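You operate a simulated robot arm through the tools that you are given. There is no shell and no other tool.

You run a simulated robot arm. Do the job below in one go: nothing can be reset, and whatever is moved stays where it is left.

TASK
Put things in order on the sideboard top. At the end: the yellow cheese block stands where the brown card packet stood; the yellow brush stands where the yellow cheese block stood; the jam jar stands where the yellow brush stood; the brown card packet stands on top of the green book (marked "SOUP"); whatever was shut is shut again. Leave all else as you found it, and nothing knocked over.

The check looks at the end state, three seconds after you hand in, the way a careful person would. Anything else that was tipped, shoved, dropped, spilled or broken makes it a failure.

THE ROBOT
A 6-joint arm with a two-finger gripper, fixed in place. Base frame: the origin is at the foot of the arm, x ahead of it, y to its left, z up; the work surface is at about z = 0. Lengths are in cm, angles in rad, forces in N, time in s.
With the tool pointing down near the work surface it reaches from about 24 to 62 cm from the base axis. Its first joint turns from -1.152 to 1.152 rad. Payload 1.37 kg.
Tool frame: the origin (TCP) lies between the finger pads and is the grasp point; the fingertips stand 2.2 cm ahead of it; z points along the fingers, y is the line along which they close. The gripper opens to 9.2 cm; its body begins 6.5 cm behind the TCP.
Orientation is that of the tool frame in the base frame, as [roll, pitch, yaw] about the fixed x, y, z axes, in that order (R = Rz(yaw) Ry(pitch) Rx(roll)). With the fingers straight down and closing along the base's y, the tool's x points along the base's -x, its y along +y and its z along -z.

THE INTERFACE
- The arm moves only by the tool arm_command. Its argument "increments" is text: rows parted by semicolons, each of 7 numbers parted by spaces: the shift along the tool's x, y, z in cm, then the turn, a rotation vector about the tool's x, y, z in rad, then the opening, from 0 (shut) to 1 (fully open). In form: tx ty tz wx wy wz grip; .... A call has 1 to 20 rows; each row shifts and turns the commanded pose from where the row before left it, along the tool's axes as they then stand. Each row takes 0.2 s and may step no farther than 5 cm and 0.15 rad from the row before; otherwise, or with a gripper value out of range, the whole call is refused. Where a pose cannot be reached the arm comes as near as it can. A force on the tool above 40 N (or 10 N above the force at the start of the call, whichever is more), or a blocked arm, ends the call early, and 0.2 s more pass. The fingers move at their own pace (about 5.99 cm/s each) and stop on an object; they squeeze with about 25 N. The grip force told is the motor's: it shows also when the fingers shut on nothing. Time passes only in rows, and 0.2 s behind the last, so rows that do not move let the fingers close. The reply holds the time, the measured pose of the TCP, the force on the tool along the base axes, the opening and the grip force, in the units named above and with some noise, with the torque about the TCP (base axes, N m) and any sound that the robot's microphone picked up.
- Cameras (640 x 400 px; columns grow to the right, rows downward): "scene" is fixed at [2.86, -42.42, 59.16]; the picture's right is [0.83, -0.55, 0.00], its down [-0.28, -0.42, -0.86] and it looks along [0.48, 0.72, -0.50] (base axes); focal length 310 px, centre (320, 200). "wrist" rides on the gripper at [7.1, 1.9, -10.2] in the tool frame; the picture's right is [-0.26, 0.96, 0.00], its down [-0.75, -0.20, -0.63] and it looks along [-0.60, -0.16, 0.78] (tool axes); focal length 280 px, centre (320, 200). There is no depth. A picture from a camera that has moved, and an enlarged one, comes with that camera's place and axes in the base frame and with its lens.
- get_image(camera): a new picture of that camera. It takes no simulated time.
- enlarge(camera, box): a new picture of the part [left, top, right, bottom] of that camera's present view, enlarged. It takes no simulated time.
- job_done(): hands the job in; it is judged then, once.

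Nothing tells you positions but the pictures and the camera data. Unless the task says otherwise, let go and move clear before handing in.

The tools are called after "Call:" by a JSON object that holds its "fn" and its "kwargs". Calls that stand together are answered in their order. arm_command: Moves the arm, as the interface text tells. Its arguments: {"type":"object","properties":{"increments":{"type":"string"}},"required":["increments"]} The other tools are called the same way: get_image (camera) takes a picture; enlarge (camera, box) takes an enlarged picture of a part of a camera's view; job_done () hands the job in.

At the start:

```text
time: 0.0
tcp_pos: [42.67, 8.9, 38.75]
orientation: [-3.141, 0.001, 3.141]
ft_force: [-0.1, -0.5, 0.5]
wrist_torque: [-0.01, 0.0, 0.01]
width: 9.19
finger_force: 0.1
```

scene: 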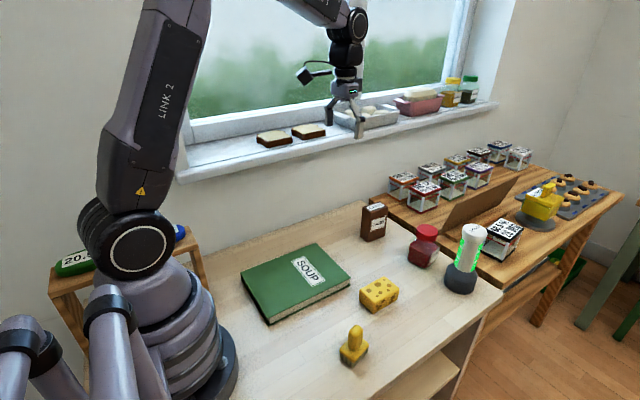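
wrist: 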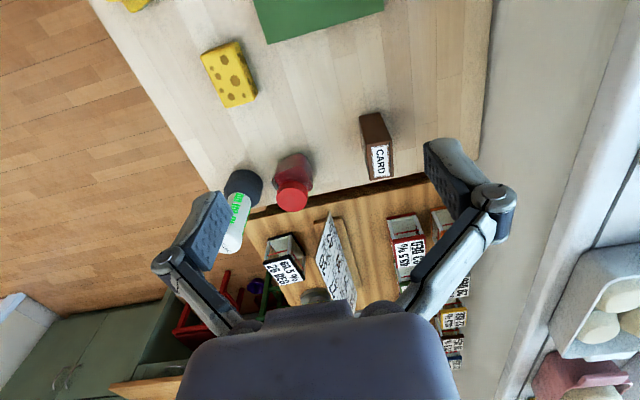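

I see a green "SOUP" book, a cheese block, a yellow brush, a jam jar, a brown card packet and a lit device on the sideboard. I'll take closer looks before working out positions.

Call:
{"fn": "enlarge", "kwargs": {"camera": "scene", "box": [220, 180, 540, 380]}}

Call:
{"fn": "enlarge", "kwargs": {"camera": "scene", "box": [330, 180, 490, 280]}}

Call:
{"fn": "enlarge", "kwargs": {"camera": "wrist", "box": [100, 0, 420, 200]}}

Call:
{"fn": "enlarge", "kwargs": {"camera": "scene", "box": [300, 260, 460, 380]}}

```text
2.00 times, centred on (380, 280) of scene
camera zoom: at [2.86, -42.42, 59.16], right [0.83, -0.55, 0.0], down [-0.28, -0.42, -0.86], along [0.48, 0.72, -0.5], focal length 621 px, centre (200, 40)
```

zoom: 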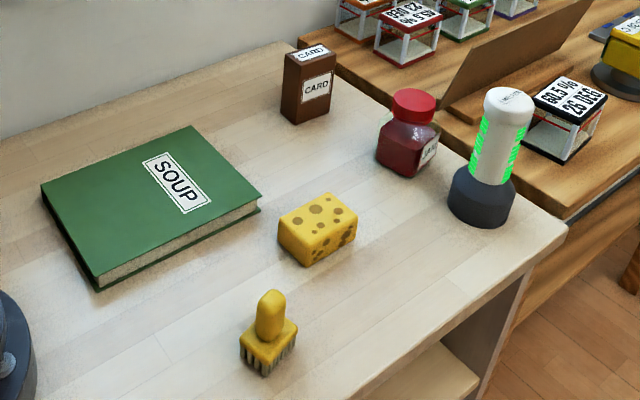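

```text
4.00 times, centred on (410, 230) of scene
camera zoom: at [2.86, -42.42, 59.16], right [0.83, -0.55, 0.0], down [-0.28, -0.42, -0.86], along [0.48, 0.72, -0.5], focal length 1242 px, centre (-40, 80)
```

zoom: 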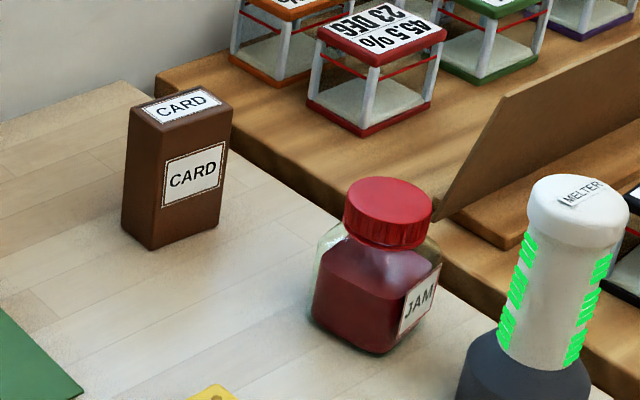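

```text
2.00 times, centred on (260, 100) of wrist
camera zoom: at [35.63, 10.8, 48.83], right [0.26, 0.96, 0.0], down [0.75, -0.2, 0.63], along [0.6, -0.16, -0.78], focal length 561 px, centre (440, 400)
```

zoom: 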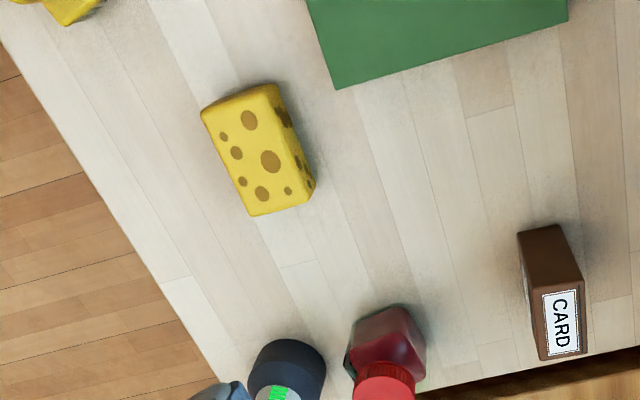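

```text
3.33 times, centred on (380, 320) of scene
camera zoom: at [2.86, -42.42, 59.16], right [0.83, -0.55, 0.0], down [-0.28, -0.42, -0.86], along [0.48, 0.72, -0.5], focal length 1035 px, centre (120, -200)
```

zoom: 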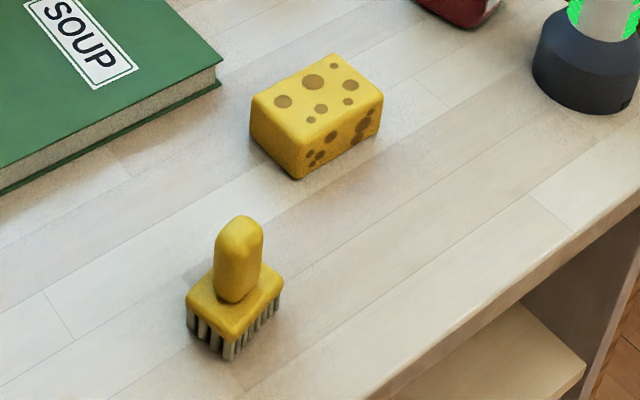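

I place the card packet near (60, 14), the cheese near (44, -6), the brush near (30, -14), the jar near (64, -2) and the book at x 19–42, y 2–19.5. I'll move over toward the packet to measure it more closely.

Call:
{"fn": "arm_command", "kwargs": {"increments": "-1.33 1.35 2.69 0 0 0 1; -1.33 1.35 2.69 0 0 0 1; -1.33 1.35 2.69 0 0 0 1; -1.33 1.35 2.69 0 0 0 1; 0 0 0 0 0 0 1"}}

Call:
{"fn": "get_image", "kwargs": {"camera": "wrist"}}

Call:
{"fn": "get_image", "kwargs": {"camera": "scene"}}

```text
time: 1.2
tcp_pos: [48.07, 14.4, 27.81]
orientation: [3.141, -0.001, -3.141]
ft_force: [0.3, -0.2, 0.3]
wrist_torque: [0.0, -0.03, 0.0]
width: 9.21
finger_force: 0.0
```

```text
taken
camera wrist: at [40.93, 16.29, 38.03], right [0.26, 0.96, 0.0], down [0.75, -0.21, 0.63], along [0.6, -0.16, -0.78], focal length 280 px, centre (320, 200)
```

wrist: 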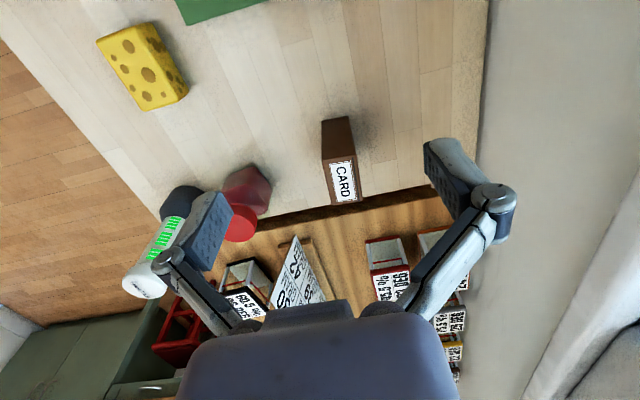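

```text
taken
```

scene: 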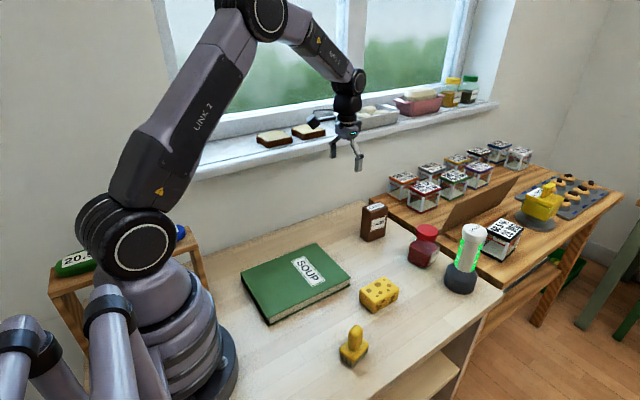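

Call:
{"fn": "enlarge", "kwargs": {"camera": "wrist", "box": [260, 90, 420, 220]}}

Call:
{"fn": "enlarge", "kwargs": {"camera": "wrist", "box": [80, 0, 240, 120]}}

Call:
{"fn": "enlarge", "kwargs": {"camera": "wrist", "box": [110, 140, 330, 320]}}

```text
3.08 times, centred on (340, 155) of wrist
camera zoom: at [40.93, 16.29, 38.03], right [0.26, 0.96, 0.0], down [0.75, -0.21, 0.63], along [0.6, -0.16, -0.78], focal length 863 px, centre (258, 338)
```

zoom: 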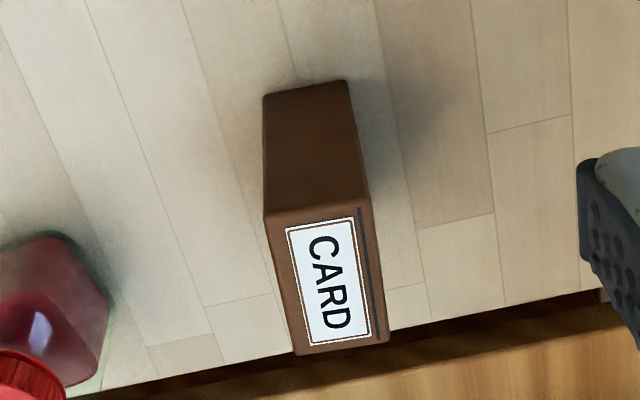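

```text
3.33 times, centred on (160, 60) of wrist
camera zoom: at [40.93, 16.29, 38.03], right [0.26, 0.96, 0.0], down [0.75, -0.21, 0.63], along [0.6, -0.16, -0.78], focal length 935 px, centre (853, 667)
```

zoom: 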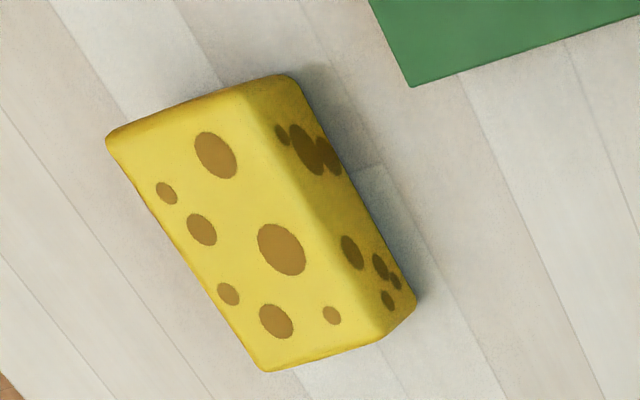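

```text
2.22 times, centred on (220, 230) of wrist
camera zoom: at [40.93, 16.29, 38.03], right [0.26, 0.96, 0.0], down [0.75, -0.21, 0.63], along [0.6, -0.16, -0.78], focal length 623 px, centre (542, 133)
```

zoom: 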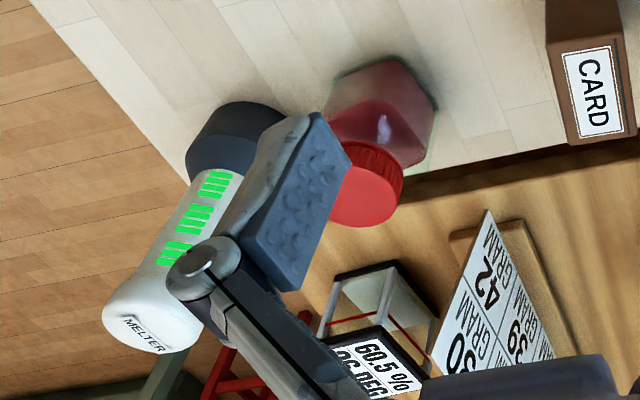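

The packet is about 6.7 × 3.7 × 11 cm, centred near (60, 14.2) and yawed slightly, about -0.05 rad. I'll go above it and check the alignment between the fingers.

Call:
{"fn": "arm_command", "kwargs": {"increments": "-3 -0.05 1.5 0 0 0 1; -3 -0.05 1.5 0 0 0 1; -3 -0.05 1.5 0 0 0 1; -2.8 -0.05 1.3 0 0 0.05 1; 0 0 0 0 0 0 1"}}

Call:
{"fn": "get_image", "kwargs": {"camera": "wrist"}}

Call:
{"fn": "get_image", "kwargs": {"camera": "scene"}}

```text
time: 2.4
tcp_pos: [59.92, 14.07, 22.03]
orientation: [3.141, 0.001, 3.092]
ft_force: [0.3, 0.1, 0.7]
wrist_torque: [-0.01, 0.02, -0.03]
width: 9.2
finger_force: 0.0
```

```text
taken
camera wrist: at [52.88, 16.34, 32.22], right [0.31, 0.95, 0.0], down [0.74, -0.24, 0.62], along [0.59, -0.19, -0.78], focal length 280 px, centre (320, 200)
```

wrist: 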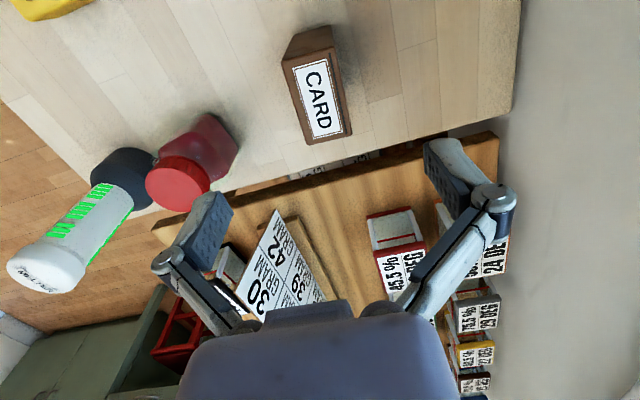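

```text
taken
```

scene: 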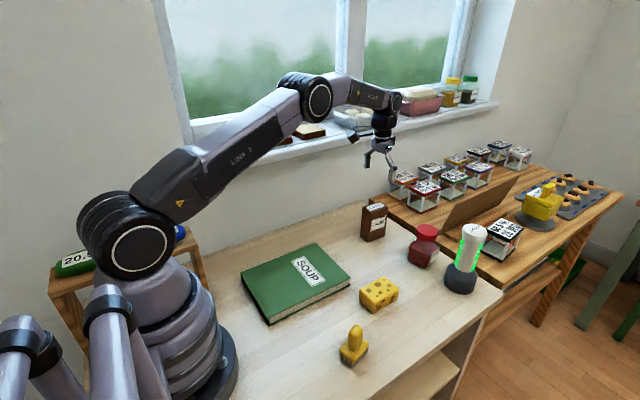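

Call:
{"fn": "enlarge", "kwargs": {"camera": "wrist", "box": [260, 20, 380, 160]}}

Call:
{"fn": "enlarge", "kwargs": {"camera": "scene", "box": [340, 130, 440, 250]}}

Call:
{"fn": "enlarge", "kwargs": {"camera": "wrist", "box": [80, 100, 260, 240]}}

```text
2.86 times, centred on (320, 90) of wrist
camera zoom: at [52.88, 16.34, 32.22], right [0.31, 0.95, 0.0], down [0.74, -0.24, 0.62], along [0.59, -0.19, -0.78], focal length 801 px, centre (320, 514)
```

zoom: 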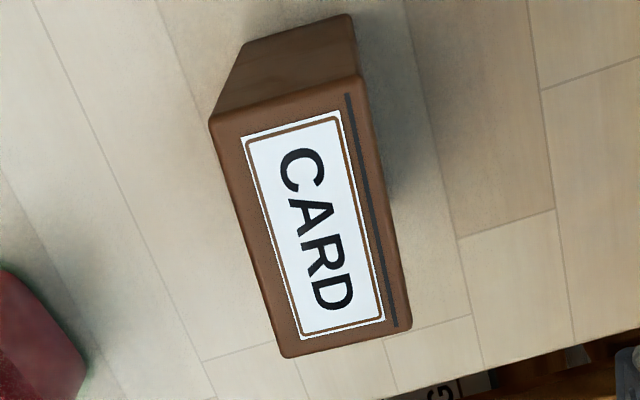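

```text
3.33 times, centred on (390, 190) of scene
camera zoom: at [2.86, -42.42, 59.16], right [0.83, -0.55, 0.0], down [-0.28, -0.42, -0.86], along [0.48, 0.72, -0.5], focal length 1035 px, centre (87, 233)
```

zoom: 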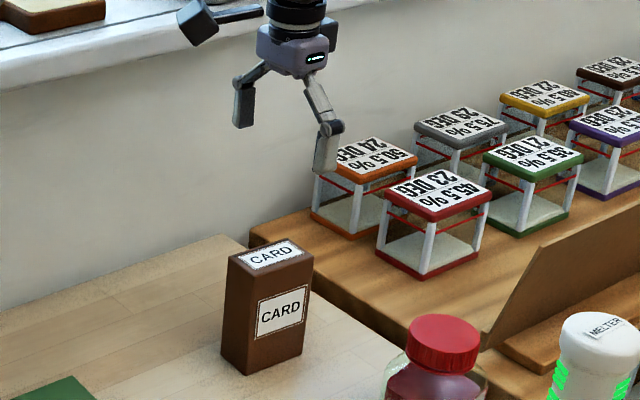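

```text
2.86 times, centred on (170, 170) of wrist
camera zoom: at [52.88, 16.34, 32.22], right [0.31, 0.95, 0.0], down [0.74, -0.24, 0.62], along [0.59, -0.19, -0.78], focal length 801 px, centre (749, 286)
```

zoom: 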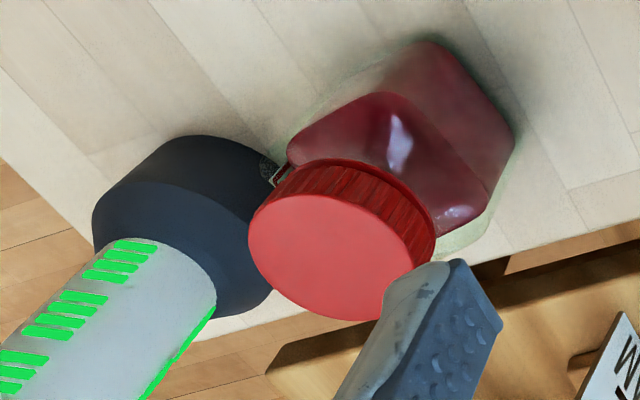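

The packet centre measures (59.9, 14.0), right under the gripper. I'll descend to about z = 7 and check that the pose is reached before closing.

Call:
{"fn": "arm_command", "kwargs": {"increments": "0 0 2.5 0 0 0 1; 0 0 2.5 0 0 0 1; 0 0 2.5 0 0 0 1; 0 0 2.5 0 0 0 1; 0 0 2.5 0 0 0 1; 0 0 2.0 0 0 0 1; 0 0 0 0 0 0 1"}}

Call:
{"fn": "get_image", "kwargs": {"camera": "wrist"}}

Call:
{"fn": "enlarge", "kwargs": {"camera": "scene", "box": [320, 130, 480, 270]}}

```text
time: 4.0
tcp_pos: [59.82, 14.09, 7.61]
orientation: [3.141, -0.002, 3.09]
ft_force: [-0.2, 1.1, 0.0]
wrist_torque: [0.01, -0.03, 0.01]
width: 9.21
finger_force: 0.2
```

```text
taken
camera wrist: at [52.85, 16.32, 17.78], right [0.31, 0.95, 0.0], down [0.74, -0.24, 0.63], along [0.59, -0.19, -0.78], focal length 280 px, centre (320, 200)
```

wrist: 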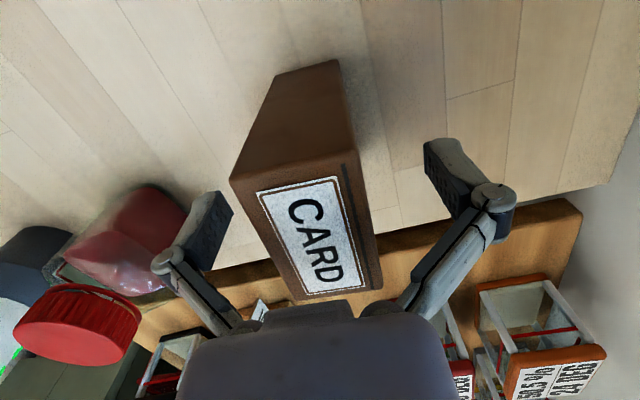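

```text
2.86 times, centred on (400, 200) of scene
camera zoom: at [2.86, -42.42, 59.16], right [0.83, -0.55, 0.0], down [-0.28, -0.42, -0.86], along [0.48, 0.72, -0.5], focal length 887 px, centre (91, 200)
```

zoom: 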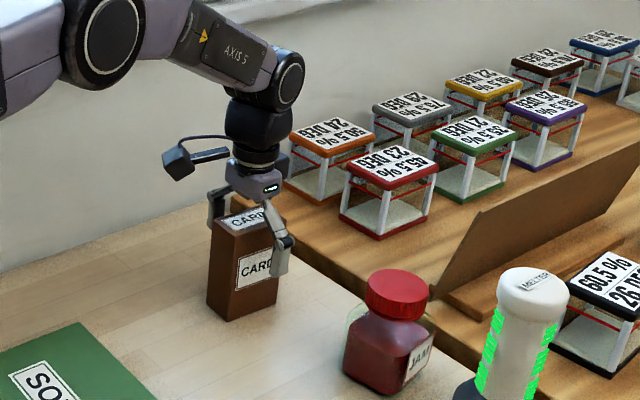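

The pose is reached, with the packet between the fingers. I'll close on it now.

Call:
{"fn": "arm_command", "kwargs": {"increments": "0 0 0 0 0 0 0; 0 0 0 0 0 0 0; 0 0 0 0 0 0 0; 0 0 0 0 0 0 0"}}

Call:
{"fn": "get_image", "kwargs": {"camera": "wrist"}}

```text
time: 5.0
tcp_pos: [59.87, 14.07, 7.69]
orientation: [3.141, 0.001, 3.092]
ft_force: [-1.3, -0.4, 3.0]
wrist_torque: [0.02, 0.02, 0.01]
width: 3.87
finger_force: 24.8
```

```text
taken
camera wrist: at [52.86, 16.32, 17.83], right [0.31, 0.95, 0.0], down [0.74, -0.24, 0.63], along [0.59, -0.19, -0.78], focal length 280 px, centre (320, 200)
```

wrist: 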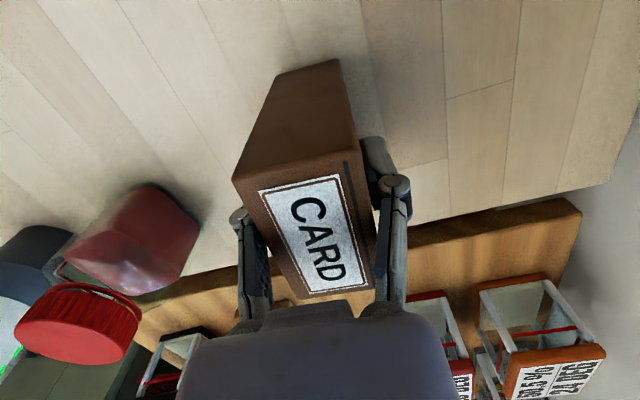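

The packet is held at width 3.87. I'll lift it 10 cm clear, carry it toward the book and check before lowering.

Call:
{"fn": "arm_command", "kwargs": {"increments": "0 0 -1 0 0 0 0; 0 0 -2.5 0 0 0 0; 0 0 -3 0 0 0 0; 0 0 -3 0 0 0 0; 0 0 -1.5 0 0 0 0; 1.7 -0.26 0 0 0 0 0; 3 -0.5 0 0 0 0 0; 3.5 -0.58 0 0 0 0 0; 3.5 -0.58 0 0 0 0 0; 3.5 -0.58 0 0 0 0 0; 3.5 -0.58 0 0 0 0 0; 3.5 -0.58 0 0 0 0 0; 3 -0.5 0 0 0 -0.05 0; 2.2 -0.35 0 0 0 0 0; 1.3 -0.22 0 0 0 0 0; 0 0 0 0 0 0 0"}}

Call:
{"fn": "get_image", "kwargs": {"camera": "wrist"}}

Call:
{"fn": "get_image", "kwargs": {"camera": "scene"}}

```text
time: 8.4
tcp_pos: [30.96, 10.67, 18.5]
orientation: [-3.142, -0.001, 3.141]
ft_force: [-0.1, -0.1, 0.7]
wrist_torque: [0.0, -0.03, -0.01]
width: 3.86
finger_force: 24.6
```

```text
taken
camera wrist: at [23.82, 12.57, 28.75], right [0.26, 0.96, 0.0], down [0.75, -0.2, 0.62], along [0.6, -0.16, -0.78], focal length 280 px, centre (320, 200)
```

wrist: 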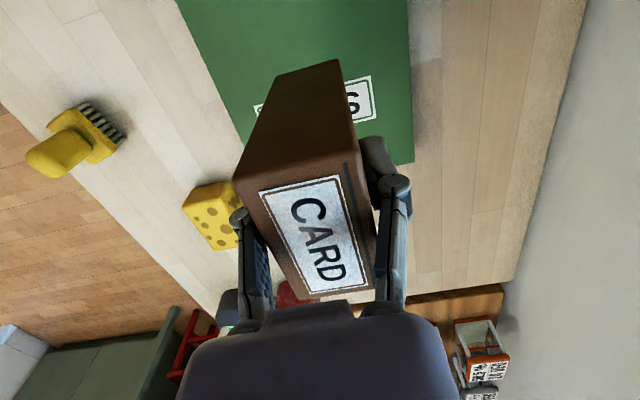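

```text
taken
```

scene: 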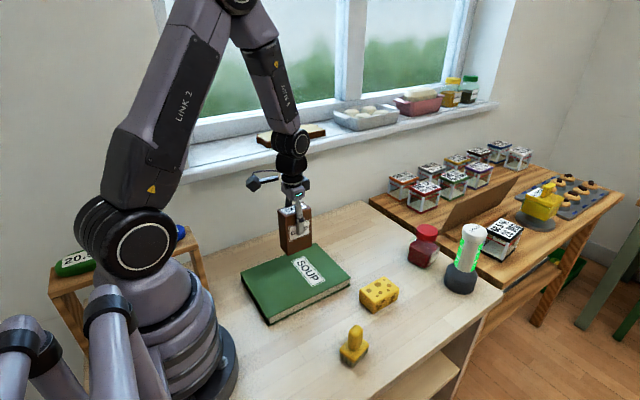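

The packet hangs over the middle of the book, which spans x 19–41.6, y 1.7–18.4 and is about 2.3 cm thick. I'll lower it most of the way, then creep down to contact.

Call:
{"fn": "arm_command", "kwargs": {"increments": "0 0 1.5 0 0 0 0; 0 0 2 0 0 0 0; 0 0 2 0 0 0 0; 0 0 1.5 0 0 0 0; 0 0 0.5 0 0 0 0; 0 0 0 0 0 0 0"}}

Call:
{"fn": "enlarge", "kwargs": {"camera": "scene", "box": [220, 160, 380, 330]}}

```text
time: 9.8
tcp_pos: [30.89, 10.79, 11.15]
orientation: [3.141, 0.001, 3.142]
ft_force: [0.1, 0.6, 0.2]
wrist_torque: [-0.02, -0.02, -0.03]
width: 3.92
finger_force: 25.0
```

```text
2.35 times, centred on (300, 245) of scene
camera zoom: at [2.86, -42.42, 59.16], right [0.83, -0.55, 0.0], down [-0.28, -0.42, -0.86], along [0.48, 0.72, -0.5], focal length 730 px, centre (367, 94)
```

zoom: 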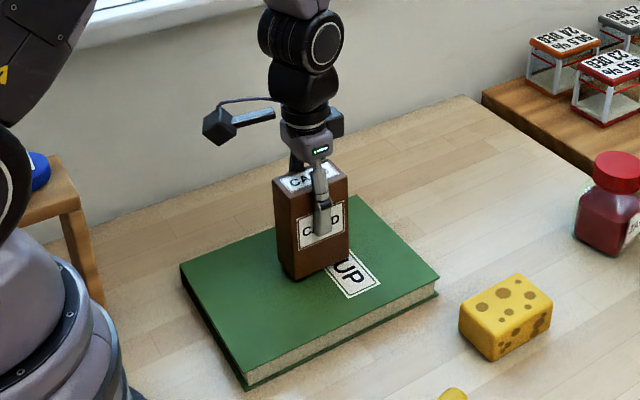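

Call:
{"fn": "arm_command", "kwargs": {"increments": "0 0 0.3 0 0 0 0; 0 0 0.2 0 0 0 0; 0 0 0 0 0 0 0"}}

Call:
{"fn": "enlarge", "kwargs": {"camera": "scene", "box": [270, 210, 330, 250]}}

```text
time: 10.6
tcp_pos: [30.85, 10.53, 10.69]
orientation: [-3.142, 0.0, -3.141]
ft_force: [-0.8, -0.1, -0.8]
wrist_torque: [-0.02, -0.03, 0.01]
width: 3.88
finger_force: 25.2
```

```text
10.00 times, centred on (300, 230) of scene
camera zoom: at [2.86, -42.42, 59.16], right [0.83, -0.55, 0.0], down [-0.28, -0.42, -0.86], along [0.48, 0.72, -0.5], focal length 3104 px, centre (520, -100)
```

zoom: 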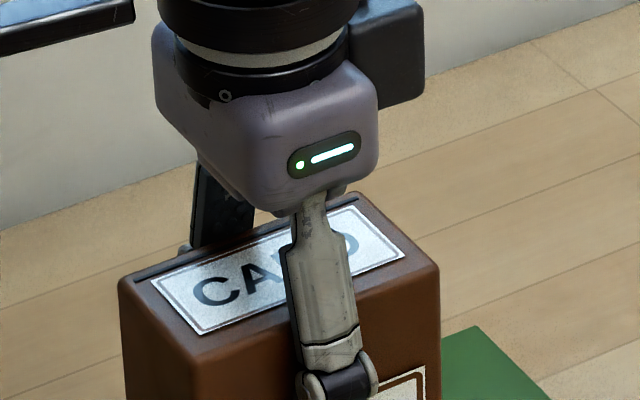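

Call:
{"fn": "arm_command", "kwargs": {"increments": "0 0 0.2 0 0 0 0; 0 0 0.2 0 0 0 0; 0 0 0 0 0 0 0"}}

Call:
{"fn": "enlarge", "kwargs": {"camera": "scene", "box": [270, 240, 350, 290]}}

```text
time: 11.4
tcp_pos: [31.12, 10.65, 10.23]
orientation: [-3.141, 0.002, 3.141]
ft_force: [-3.6, -2.4, 24.3]
wrist_torque: [-0.06, 0.04, -0.07]
width: 3.89
finger_force: 24.9
```

```text
8.00 times, centred on (310, 265) of scene
camera zoom: at [2.85, -42.43, 59.16], right [0.83, -0.55, 0.0], down [-0.28, -0.42, -0.86], along [0.48, 0.72, -0.5], focal length 2483 px, centre (400, -320)
```

zoom: 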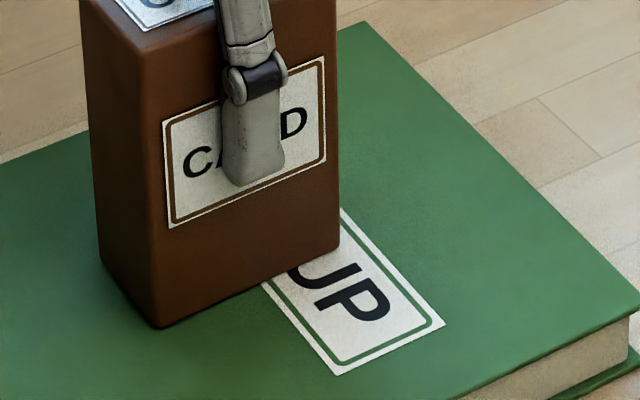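

Contact came with about 24 N at TCP z ≈ 10.3, so the packet is on the book. I'll ease off slightly, release and rise.

Call:
{"fn": "arm_command", "kwargs": {"increments": "0 0 -0.12 0 0 0 0; 0 0 0 0 0 0 0.5; 0 0 0 0 0 0 0.7; 0 0 0 0 0 0 0.9; 0 0 0 0 0 0 0.9"}}

Call:
{"fn": "get_image", "kwargs": {"camera": "wrist"}}

Call:
{"fn": "enlarge", "kwargs": {"camera": "scene", "box": [220, 160, 380, 330]}}

```text
time: 12.6
tcp_pos: [30.96, 10.64, 10.3]
orientation: [-3.141, 0.001, 3.141]
ft_force: [-0.8, -0.3, 0.6]
wrist_torque: [0.0, 0.0, -0.01]
width: 8.29
finger_force: 0.2
```

```text
taken
camera wrist: at [23.85, 12.54, 20.5], right [0.26, 0.96, 0.0], down [0.75, -0.2, 0.63], along [0.6, -0.16, -0.78], focal length 280 px, centre (320, 200)
```

wrist: 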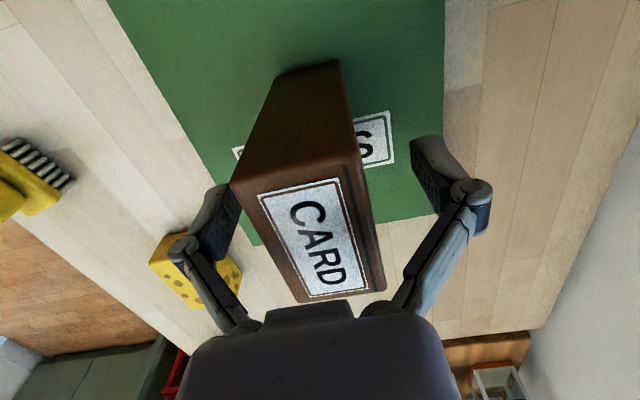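

```text
2.35 times, centred on (300, 245) of scene
camera zoom: at [2.86, -42.42, 59.16], right [0.83, -0.55, 0.0], down [-0.28, -0.42, -0.86], along [0.48, 0.72, -0.5], focal length 730 px, centre (367, 94)
```

zoom: 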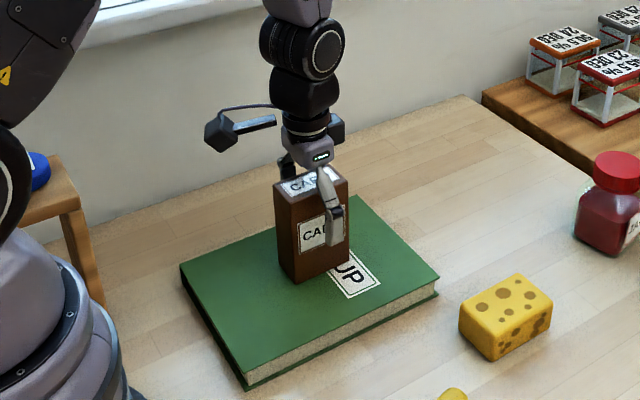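

The packet stands on the book. I'll rise clear, then move over the cheese for a close look.

Call:
{"fn": "arm_command", "kwargs": {"increments": "0 0 -1.5 0 0 0 0.9; 0 0 -3 0 0 0 0.9; 0 0 -4 0 0 0 1; 0 0 -4 0 0 0 1; 0 0 -3 0 0 0 1; -1.5 -3 0 0 0 0 1; -2 -3.5 0 0 0 0 1; -2.5 -3.5 0 0 0 0 1; -2.5 -3.5 0 0 0 0 1; -2 -3 0 0 0 0 1; 0 0 0 0 0 0 1"}}

Call:
{"fn": "get_image", "kwargs": {"camera": "wrist"}}

Call:
{"fn": "get_image", "kwargs": {"camera": "scene"}}

```text
time: 15.0
tcp_pos: [41.53, -5.89, 25.74]
orientation: [3.14, 0.0, -3.141]
ft_force: [0.0, -1.0, -0.5]
wrist_torque: [0.0, 0.01, 0.02]
width: 9.19
finger_force: 0.1
```

```text
taken
camera wrist: at [34.43, -3.94, 35.96], right [0.26, 0.96, 0.0], down [0.75, -0.2, 0.63], along [0.6, -0.16, -0.78], focal length 280 px, centre (320, 200)
```

wrist: 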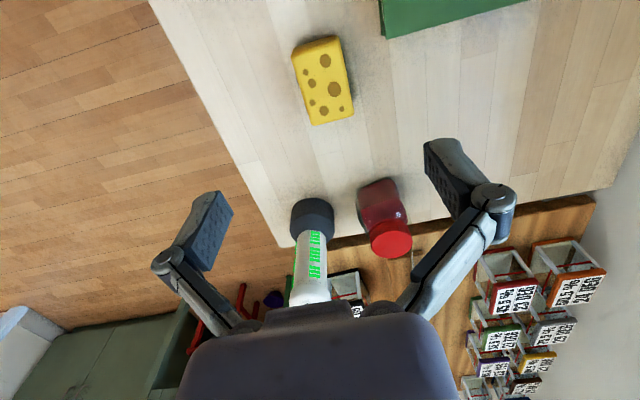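

```text
taken
```

scene: 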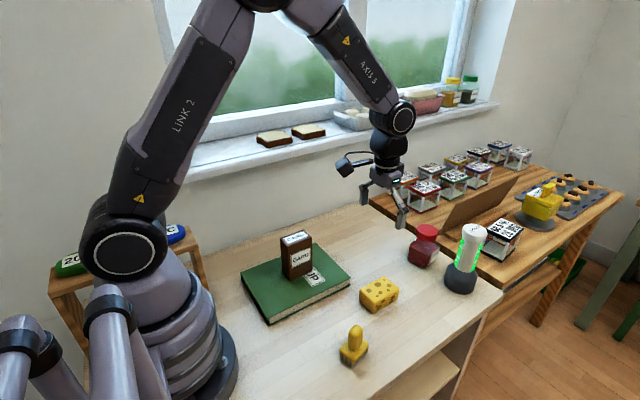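

Call:
{"fn": "enlarge", "kwargs": {"camera": "wrist", "box": [270, 20, 380, 140]}}

Call:
{"fn": "enlarge", "kwargs": {"camera": "wrist", "box": [270, 160, 430, 310]}}

Call:
{"fn": "enlarge", "kwargs": {"camera": "scene", "box": [345, 265, 415, 325]}}

Call:
{"fn": "enlarge", "kwargs": {"camera": "scene", "box": [260, 220, 330, 300]}}

```text
3.33 times, centred on (325, 80) of wrist
camera zoom: at [34.43, -3.94, 35.96], right [0.26, 0.96, 0.0], down [0.75, -0.2, 0.63], along [0.6, -0.16, -0.78], focal length 935 px, centre (303, 600)
```

zoom: 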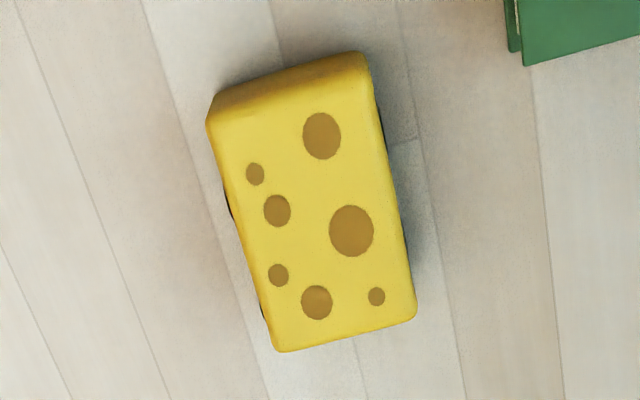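

```text
2.67 times, centred on (350, 235) of wrist
camera zoom: at [34.43, -3.94, 35.96], right [0.26, 0.96, 0.0], down [0.75, -0.2, 0.63], along [0.6, -0.16, -0.78], focal length 748 px, centre (240, 107)
```

zoom: 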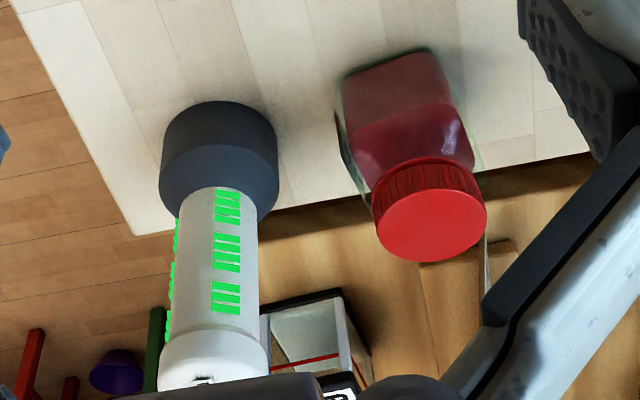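

```text
6.67 times, centred on (380, 295) of scene
camera zoom: at [2.86, -42.43, 59.16], right [0.83, -0.55, 0.0], down [-0.28, -0.42, -0.86], along [0.48, 0.72, -0.5], focal length 2069 px, centre (-80, -433)
```

zoom: 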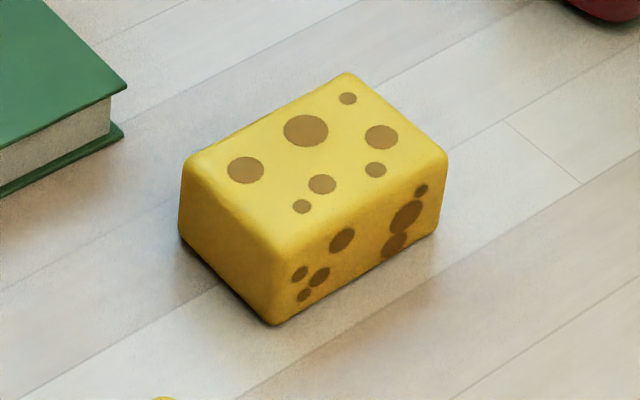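

```text
5.00 times, centred on (295, 260) of scene
camera zoom: at [2.86, -42.43, 59.16], right [0.83, -0.55, 0.0], down [-0.28, -0.42, -0.86], along [0.48, 0.72, -0.5], focal length 1552 px, centre (445, -100)
```

zoom: 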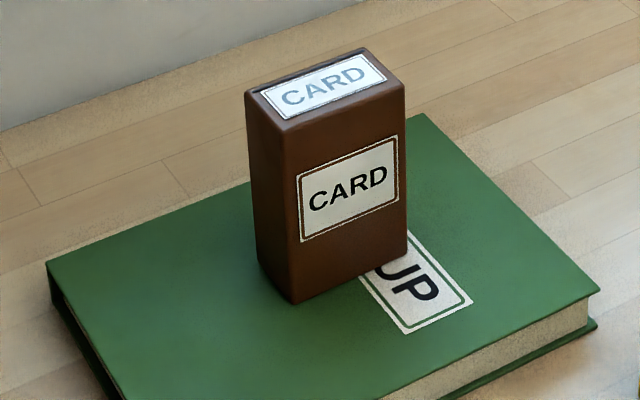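

The cheese is about 7.8 × 5 × 4.1 cm, centred at (43.8, -6.0) and square to the x axis. I'll move directly above it, lower, and check before the final descent.

Call:
{"fn": "arm_command", "kwargs": {"increments": "-1.2 -0.05 2 0 0 -0.01 0.8; -1.0 0 3 0 0 0 0.8; 0 0 4 0 0 0 0.8; 0 0 4 0 0 0 0.8; 0 0 2.5 0 0 0 0.8; 0 0 0 0 0 0 0.8"}}

Call:
{"fn": "get_image", "kwargs": {"camera": "wrist"}}

Call:
{"fn": "enlarge", "kwargs": {"camera": "scene", "box": [320, 200, 440, 320]}}

```text
time: 16.4
tcp_pos: [43.64, -5.96, 10.23]
orientation: [3.141, 0.0, -3.132]
ft_force: [-0.1, -0.6, 0.6]
wrist_torque: [0.03, 0.01, 0.02]
width: 7.38
finger_force: 0.0
```

```text
taken
camera wrist: at [36.58, -4.07, 20.46], right [0.25, 0.97, 0.0], down [0.75, -0.2, 0.63], along [0.61, -0.16, -0.78], focal length 280 px, centre (320, 200)
```

wrist: 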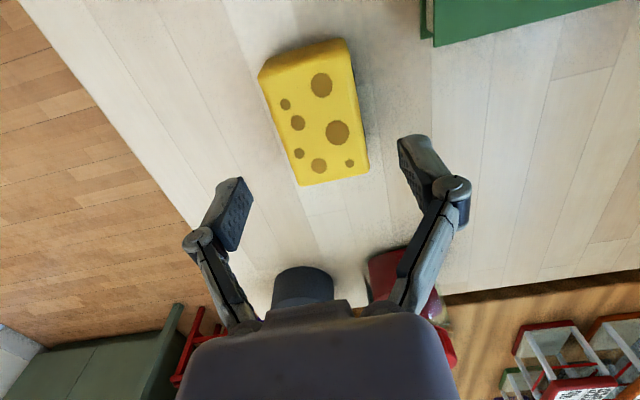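

```text
3.33 times, centred on (380, 260) of scene
camera zoom: at [2.86, -42.42, 59.16], right [0.83, -0.55, 0.0], down [-0.28, -0.42, -0.86], along [0.48, 0.72, -0.5], focal length 1035 px, centre (120, 0)
```

zoom: 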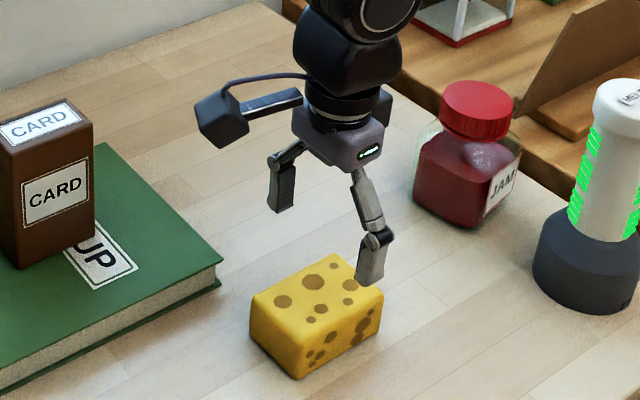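

Centred over the cheese. I'll descend to z ≈ 2.9 and close.

Call:
{"fn": "arm_command", "kwargs": {"increments": "0 0 2.5 0 0 0 0.8; 0 0 2.5 0 0 0 0.8; 0 0 1.5 0 0 0 0.8; 0 0 0.7 0 0 0 0.8; 0 0 0 0 0 0 0.8"}}

Call:
{"fn": "get_image", "kwargs": {"camera": "wrist"}}

```text
time: 17.6
tcp_pos: [43.72, -5.97, 3.06]
orientation: [-3.141, 0.0, -3.136]
ft_force: [1.1, -0.2, 0.4]
wrist_torque: [0.0, 0.03, 0.02]
width: 7.37
finger_force: 0.0
```

```text
taken
camera wrist: at [36.56, -4.09, 13.24], right [0.25, 0.97, 0.0], down [0.76, -0.2, 0.63], along [0.6, -0.16, -0.78], focal length 280 px, centre (320, 200)
```

wrist: 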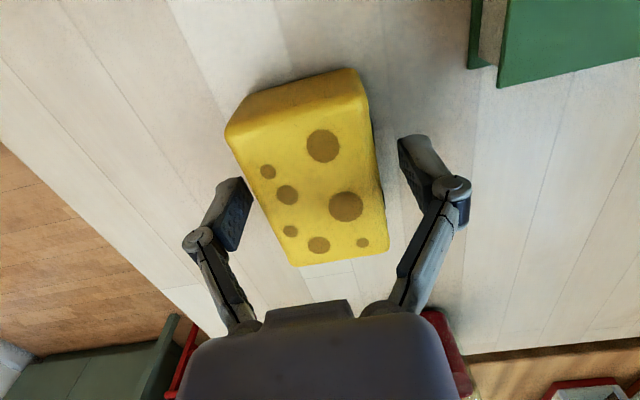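

Call:
{"fn": "arm_command", "kwargs": {"increments": "0 0 0 0 0 0 0; 0 0 0 0 0 0 0; 0 0 0 0 0 0 0; 0 0 0 0 0 0 0"}}

Call:
{"fn": "get_image", "kwargs": {"camera": "wrist"}}

```text
time: 18.6
tcp_pos: [43.7, -5.98, 3.1]
orientation: [-3.14, 0.0, -3.133]
ft_force: [-0.6, -1.8, 4.7]
wrist_torque: [0.08, 0.02, -0.02]
width: 5.46
finger_force: 24.6
```

```text
taken
camera wrist: at [36.56, -4.09, 13.26], right [0.25, 0.97, 0.0], down [0.75, -0.2, 0.63], along [0.61, -0.16, -0.78], focal length 280 px, centre (320, 200)
```

wrist: 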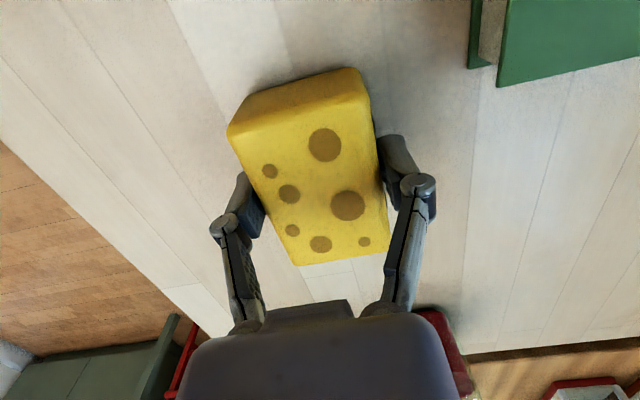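

The cheese is held. I'll lift it 12 cm and carry it to the packet's old spot at (59.9, 14.0).

Call:
{"fn": "arm_command", "kwargs": {"increments": "0 0 -1 0 0 0 0; 0 0 -2.5 0 0 0 0; 0 0 -3 0 0 0 0; 0 0 -3 0 0 0 0; 0 0 -2.5 0 0 0 0; -1.2 1.5 0 0 0 0 0; -2.3 2.8 0 0 0 0 0; -2.8 3.4 0 0 0 0 0; -2.8 3.4 0 0 0 0 0; -2.8 3.4 0 0 0 0 0; -2.3 2.8 0 0 0 0 0; -1.4 1.7 0 0 0 0 0; -0.77 0.86 0 0 0 0.058 0; 0 0 0 0 0 0 0"}}

Call:
{"fn": "get_image", "kwargs": {"camera": "wrist"}}

Call:
{"fn": "get_image", "kwargs": {"camera": "scene"}}

```text
time: 21.6
tcp_pos: [59.95, 14.18, 15.18]
orientation: [-3.14, 0.0, 3.093]
ft_force: [0.4, -0.8, -1.8]
wrist_torque: [-0.01, 0.02, 0.0]
width: 5.45
finger_force: 25.1
```

```text
taken
camera wrist: at [52.86, 16.37, 25.25], right [0.31, 0.95, 0.0], down [0.74, -0.24, 0.62], along [0.59, -0.19, -0.78], focal length 280 px, centre (320, 200)
```

wrist: 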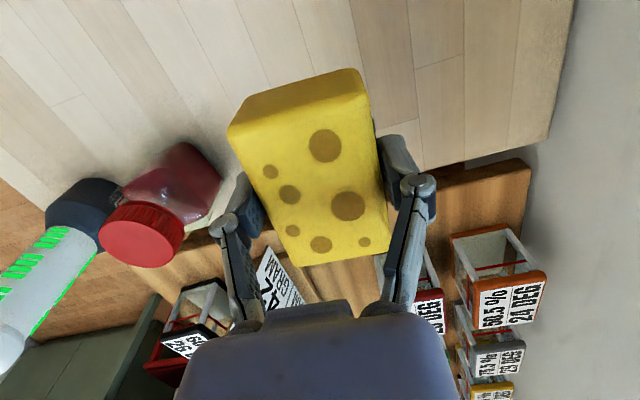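

```text
taken
```

scene: 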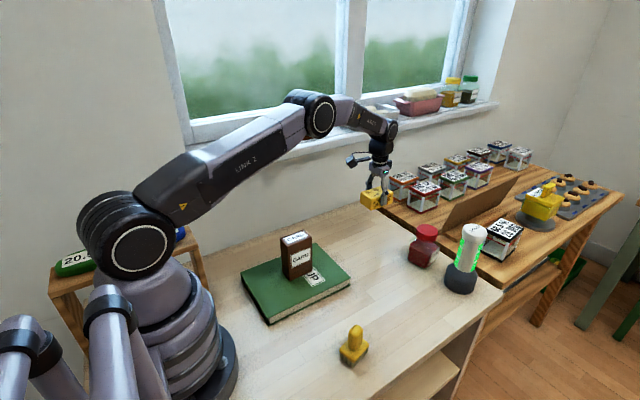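

Call:
{"fn": "arm_command", "kwargs": {"increments": "0 -0.1 1.5 0 0 0 0; 0 0 2.5 0 0 0 0; 0 0 3 0 0 0 0; 0 0 2.5 0 0 0 0; 0 0 1.3 0 0 0 0; 0 0 0.5 0 0 0 0; 0 0 0 0 0 0 0"}}

Call:
{"fn": "enlarge", "kwargs": {"camera": "scene", "box": [330, 170, 430, 260]}}

Call:
{"fn": "get_image", "kwargs": {"camera": "wrist"}}

```text
time: 23.2
tcp_pos: [59.9, 14.05, 3.72]
orientation: [3.141, 0.0, 3.094]
ft_force: [-0.6, -0.5, -2.4]
wrist_torque: [-0.03, 0.04, -0.01]
width: 5.45
finger_force: 24.7
```

```text
4.44 times, centred on (380, 215) of scene
camera zoom: at [2.86, -42.42, 59.16], right [0.83, -0.55, 0.0], down [-0.28, -0.42, -0.86], along [0.48, 0.72, -0.5], focal length 1380 px, centre (53, 133)
```

zoom: 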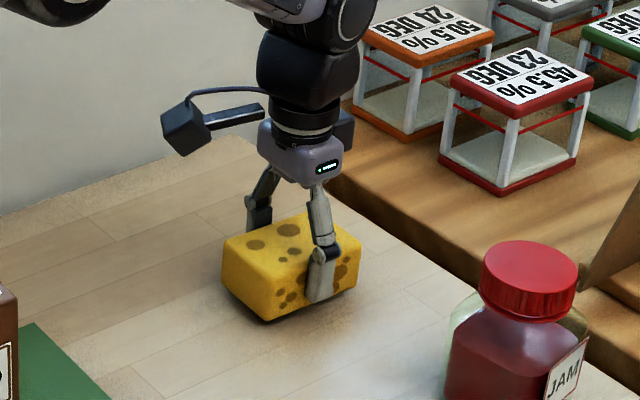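

```text
taken
camera wrist: at [52.84, 16.28, 13.98], right [0.31, 0.95, 0.0], down [0.74, -0.24, 0.63], along [0.59, -0.19, -0.78], focal length 280 px, centre (320, 200)
```

wrist: 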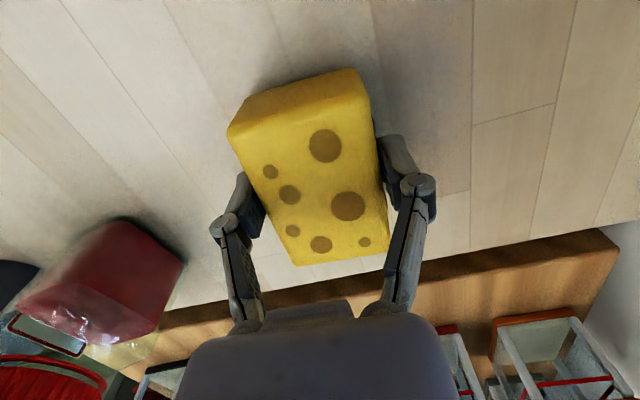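

Call:
{"fn": "arm_command", "kwargs": {"increments": "0 0 0.3 0 0 0 0; 0 0 0.2 0 0 0 0; 0 0 0 0 0 0 0"}}

```text
time: 24.0
tcp_pos: [59.84, 14.05, 3.3]
orientation: [3.141, 0.0, 3.093]
ft_force: [0.0, -0.5, -1.4]
wrist_torque: [-0.01, 0.02, 0.02]
width: 5.47
finger_force: 24.6
```

Call:
{"fn": "arm_command", "kwargs": {"increments": "0 0 0.15 0 0 0 0; 0 0 0.1 0 0 0 0; 0 0 0 0 0 0 0"}}

```text
time: 24.8
tcp_pos: [59.95, 13.93, 3.02]
orientation: [3.141, 0.0, 3.093]
ft_force: [-2.9, 0.2, 3.0]
wrist_torque: [0.0, -0.16, -0.03]
width: 5.46
finger_force: 25.3
```

The cheese has just touched the surface. I'll release and rise.

Call:
{"fn": "arm_command", "kwargs": {"increments": "0 0 0.04 0 0 0 0; 0 0 0 0 0 0 0.75; 0 0 0 0 0 0 0.85; 0 0 0 0 0 0 0.85; 0 0 0 0 0 0 0.85"}}

Call:
{"fn": "get_image", "kwargs": {"camera": "wrist"}}

```text
time: 26.0
tcp_pos: [59.92, 14.08, 3.04]
orientation: [-3.141, 0.0, 3.093]
ft_force: [-0.3, 0.5, -0.8]
wrist_torque: [0.01, 0.0, 0.01]
width: 7.85
finger_force: 0.0
```

```text
taken
camera wrist: at [52.85, 16.24, 13.2], right [0.31, 0.95, 0.0], down [0.74, -0.24, 0.63], along [0.59, -0.19, -0.78], focal length 280 px, centre (320, 200)
```

wrist: 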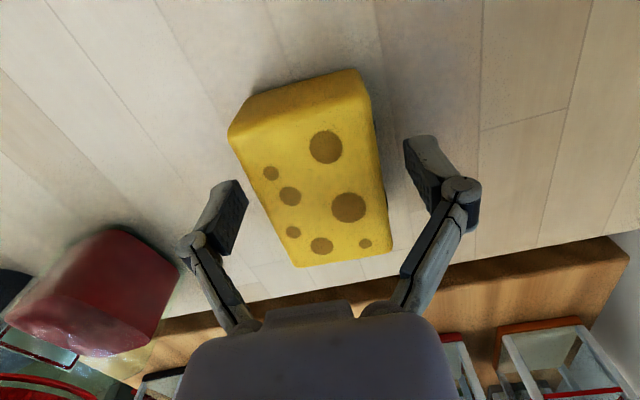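

The cheese stands in the packet's old place. I'll rise and go look at the brush.

Call:
{"fn": "arm_command", "kwargs": {"increments": "0 0 -1.5 0 0 0 0.85; 0 0 -3.5 0 0 0 0.9; 0 0 -4.5 0 0 0 1; 0 0 -4.5 0 0 0 1; 0 0 -4.5 0 0 0 1; 0 0 -1.5 0 0 -0.0486 1; 1.6 -1.5 0 0 0 0 1; 3 -2.7 0 0 0 0 1; 3.4 -3.1 0 0 0 0 1; 3.4 -3.1 0 0 0 0 1; 3.4 -3.1 0 0 0 0 1; 3.4 -3.1 0 0 0 0 1; 3.4 -3.1 0 0 0 0 1; 3.4 -3.1 0 0 0 0 1; 3 -2.7 0 0 0 0 1; 2 -1.8 0 0 0 0 1; 1 -0.7 0 0 0 0 1; 0 0 0 0 0 0 1"}}

Call:
{"fn": "get_image", "kwargs": {"camera": "wrist"}}

Call:
{"fn": "get_image", "kwargs": {"camera": "scene"}}

```text
time: 29.8
tcp_pos: [28.79, -14.08, 23.11]
orientation: [3.139, -0.001, -3.141]
ft_force: [-0.8, -1.2, -0.3]
wrist_torque: [0.02, -0.02, -0.01]
width: 9.18
finger_force: 0.1
```

```text
taken
camera wrist: at [21.58, -12.13, 33.29], right [0.26, 0.97, 0.0], down [0.75, -0.2, 0.63], along [0.6, -0.16, -0.78], focal length 280 px, centre (320, 200)
```

wrist: 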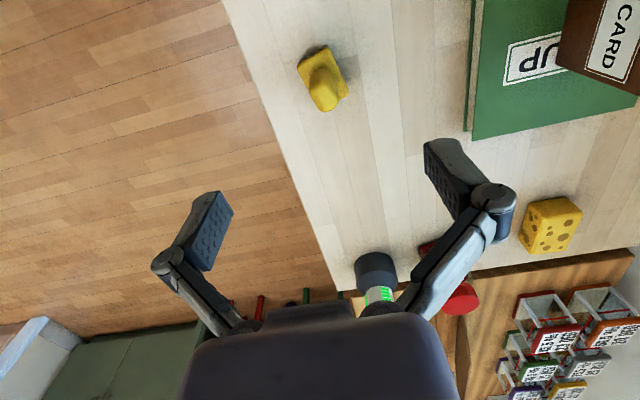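

```text
taken
```

scene: 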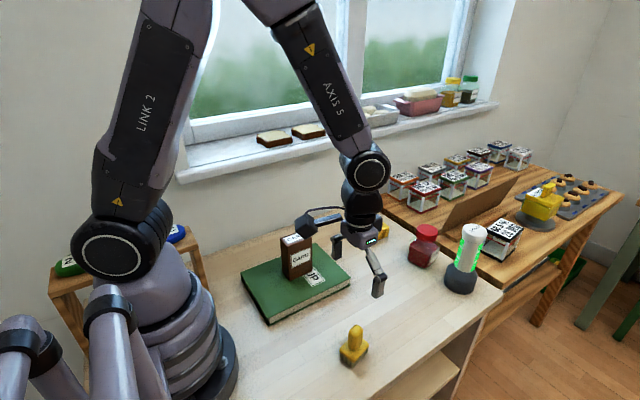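

Call:
{"fn": "enlarge", "kwargs": {"camera": "wrist", "box": [280, 30, 370, 130]}}

Call:
{"fn": "enlarge", "kwargs": {"camera": "scene", "box": [325, 315, 385, 375]}}

Call:
{"fn": "enlarge", "kwargs": {"camera": "scene", "box": [340, 180, 500, 300]}}

```text
4.00 times, centred on (325, 80) of wrist
camera zoom: at [21.58, -12.13, 33.29], right [0.26, 0.97, 0.0], down [0.75, -0.2, 0.63], along [0.6, -0.16, -0.78], focal length 1122 px, centre (300, 680)
```

zoom: 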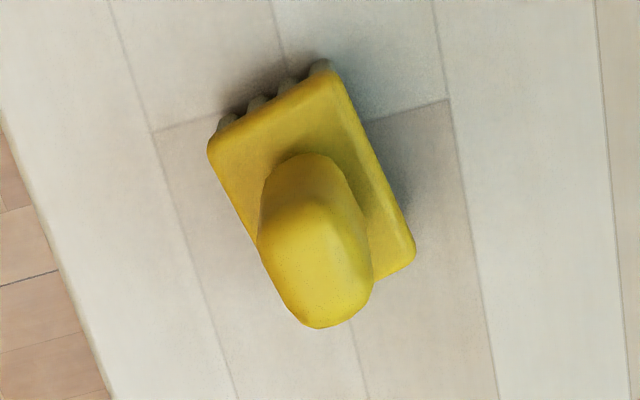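

```text
6.67 times, centred on (355, 345) of scene
camera zoom: at [2.86, -42.42, 59.16], right [0.83, -0.55, 0.0], down [-0.28, -0.42, -0.86], along [0.48, 0.72, -0.5], focal length 2069 px, centre (87, -767)
```

zoom: 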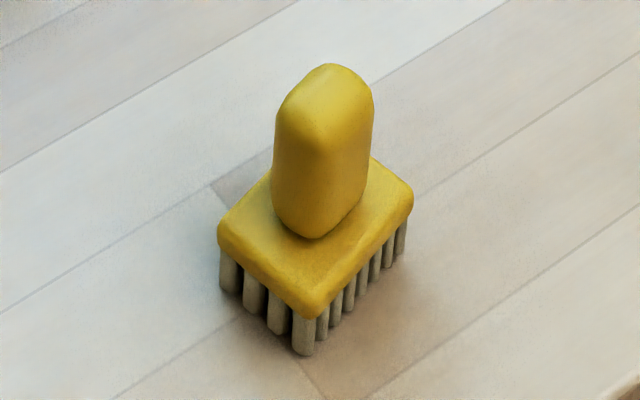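

```text
3.33 times, centred on (420, 240) of scene
camera zoom: at [2.86, -42.42, 59.16], right [0.83, -0.55, 0.0], down [-0.28, -0.42, -0.86], along [0.48, 0.72, -0.5], focal length 1035 px, centre (-13, 67)
```

zoom: 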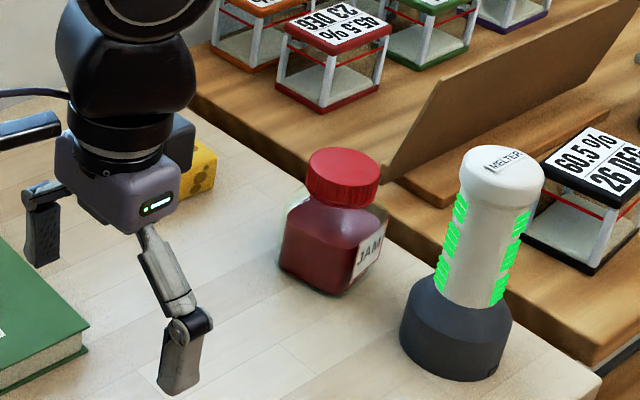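

The brush has a 5 × 3.6 cm base with an upright handle about 9 cm tall, centred near (29.8, -13.9) and yawed about +0.2 rad. I'll align above the handle.

Call:
{"fn": "arm_command", "kwargs": {"increments": "-0.5 0.07 2 0 0 0 1; -0.5 0.07 2.5 0 0 0 1; 0 0 1.5 0 0 -0.105 1; 0 0 0 0 0 -0.105 1; 0 0 0 0 0 0 1"}}

Call:
{"fn": "get_image", "kwargs": {"camera": "wrist"}}

Call:
{"fn": "enlarge", "kwargs": {"camera": "wrist", "box": [250, 20, 390, 150]}}

Call:
{"fn": "enlarge", "kwargs": {"camera": "scene", "box": [300, 240, 420, 380]}}

```text
time: 31.0
tcp_pos: [29.8, -13.85, 16.9]
orientation: [-3.14, -0.001, -2.93]
ft_force: [1.3, 0.1, -0.1]
wrist_torque: [-0.01, 0.01, 0.01]
width: 9.19
finger_force: 0.1
```

```text
taken
camera wrist: at [22.44, -13.48, 27.2], right [0.05, 1.0, 0.0], down [0.78, -0.04, 0.63], along [0.62, -0.03, -0.78], focal length 280 px, centre (320, 200)
```

wrist: 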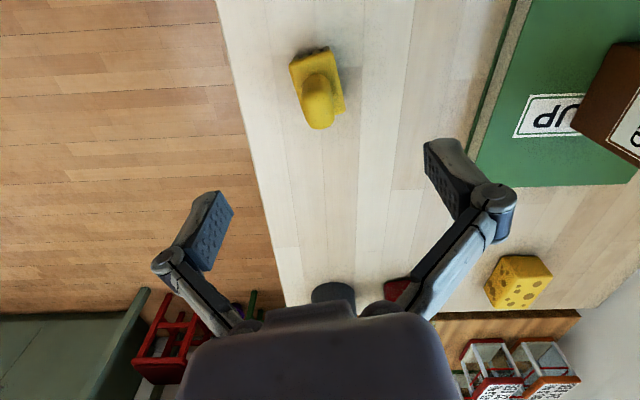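

```text
3.08 times, centred on (320, 85) of wrist
camera zoom: at [22.44, -13.48, 27.2], right [0.05, 1.0, 0.0], down [0.78, -0.04, 0.63], along [0.62, -0.03, -0.78], focal length 863 px, centre (320, 554)
```

zoom: 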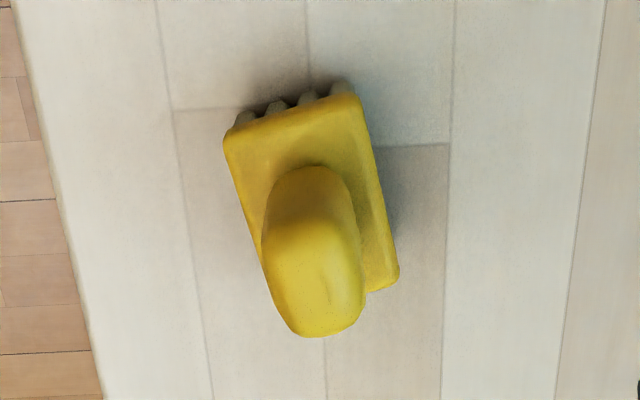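

```text
2.86 times, centred on (360, 310) of scene
camera zoom: at [2.86, -42.42, 59.16], right [0.83, -0.55, 0.0], down [-0.28, -0.42, -0.86], along [0.48, 0.72, -0.5], focal length 887 px, centre (206, -114)
```

zoom: 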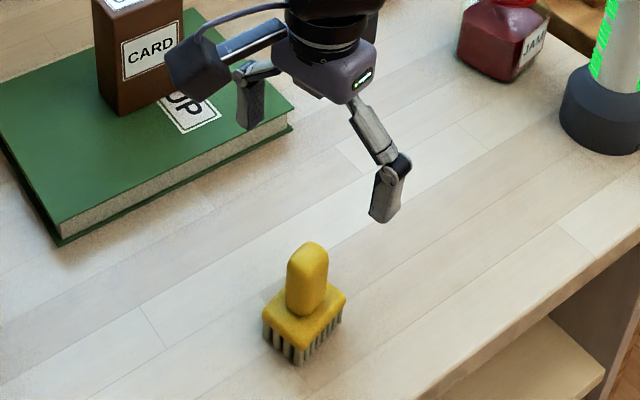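

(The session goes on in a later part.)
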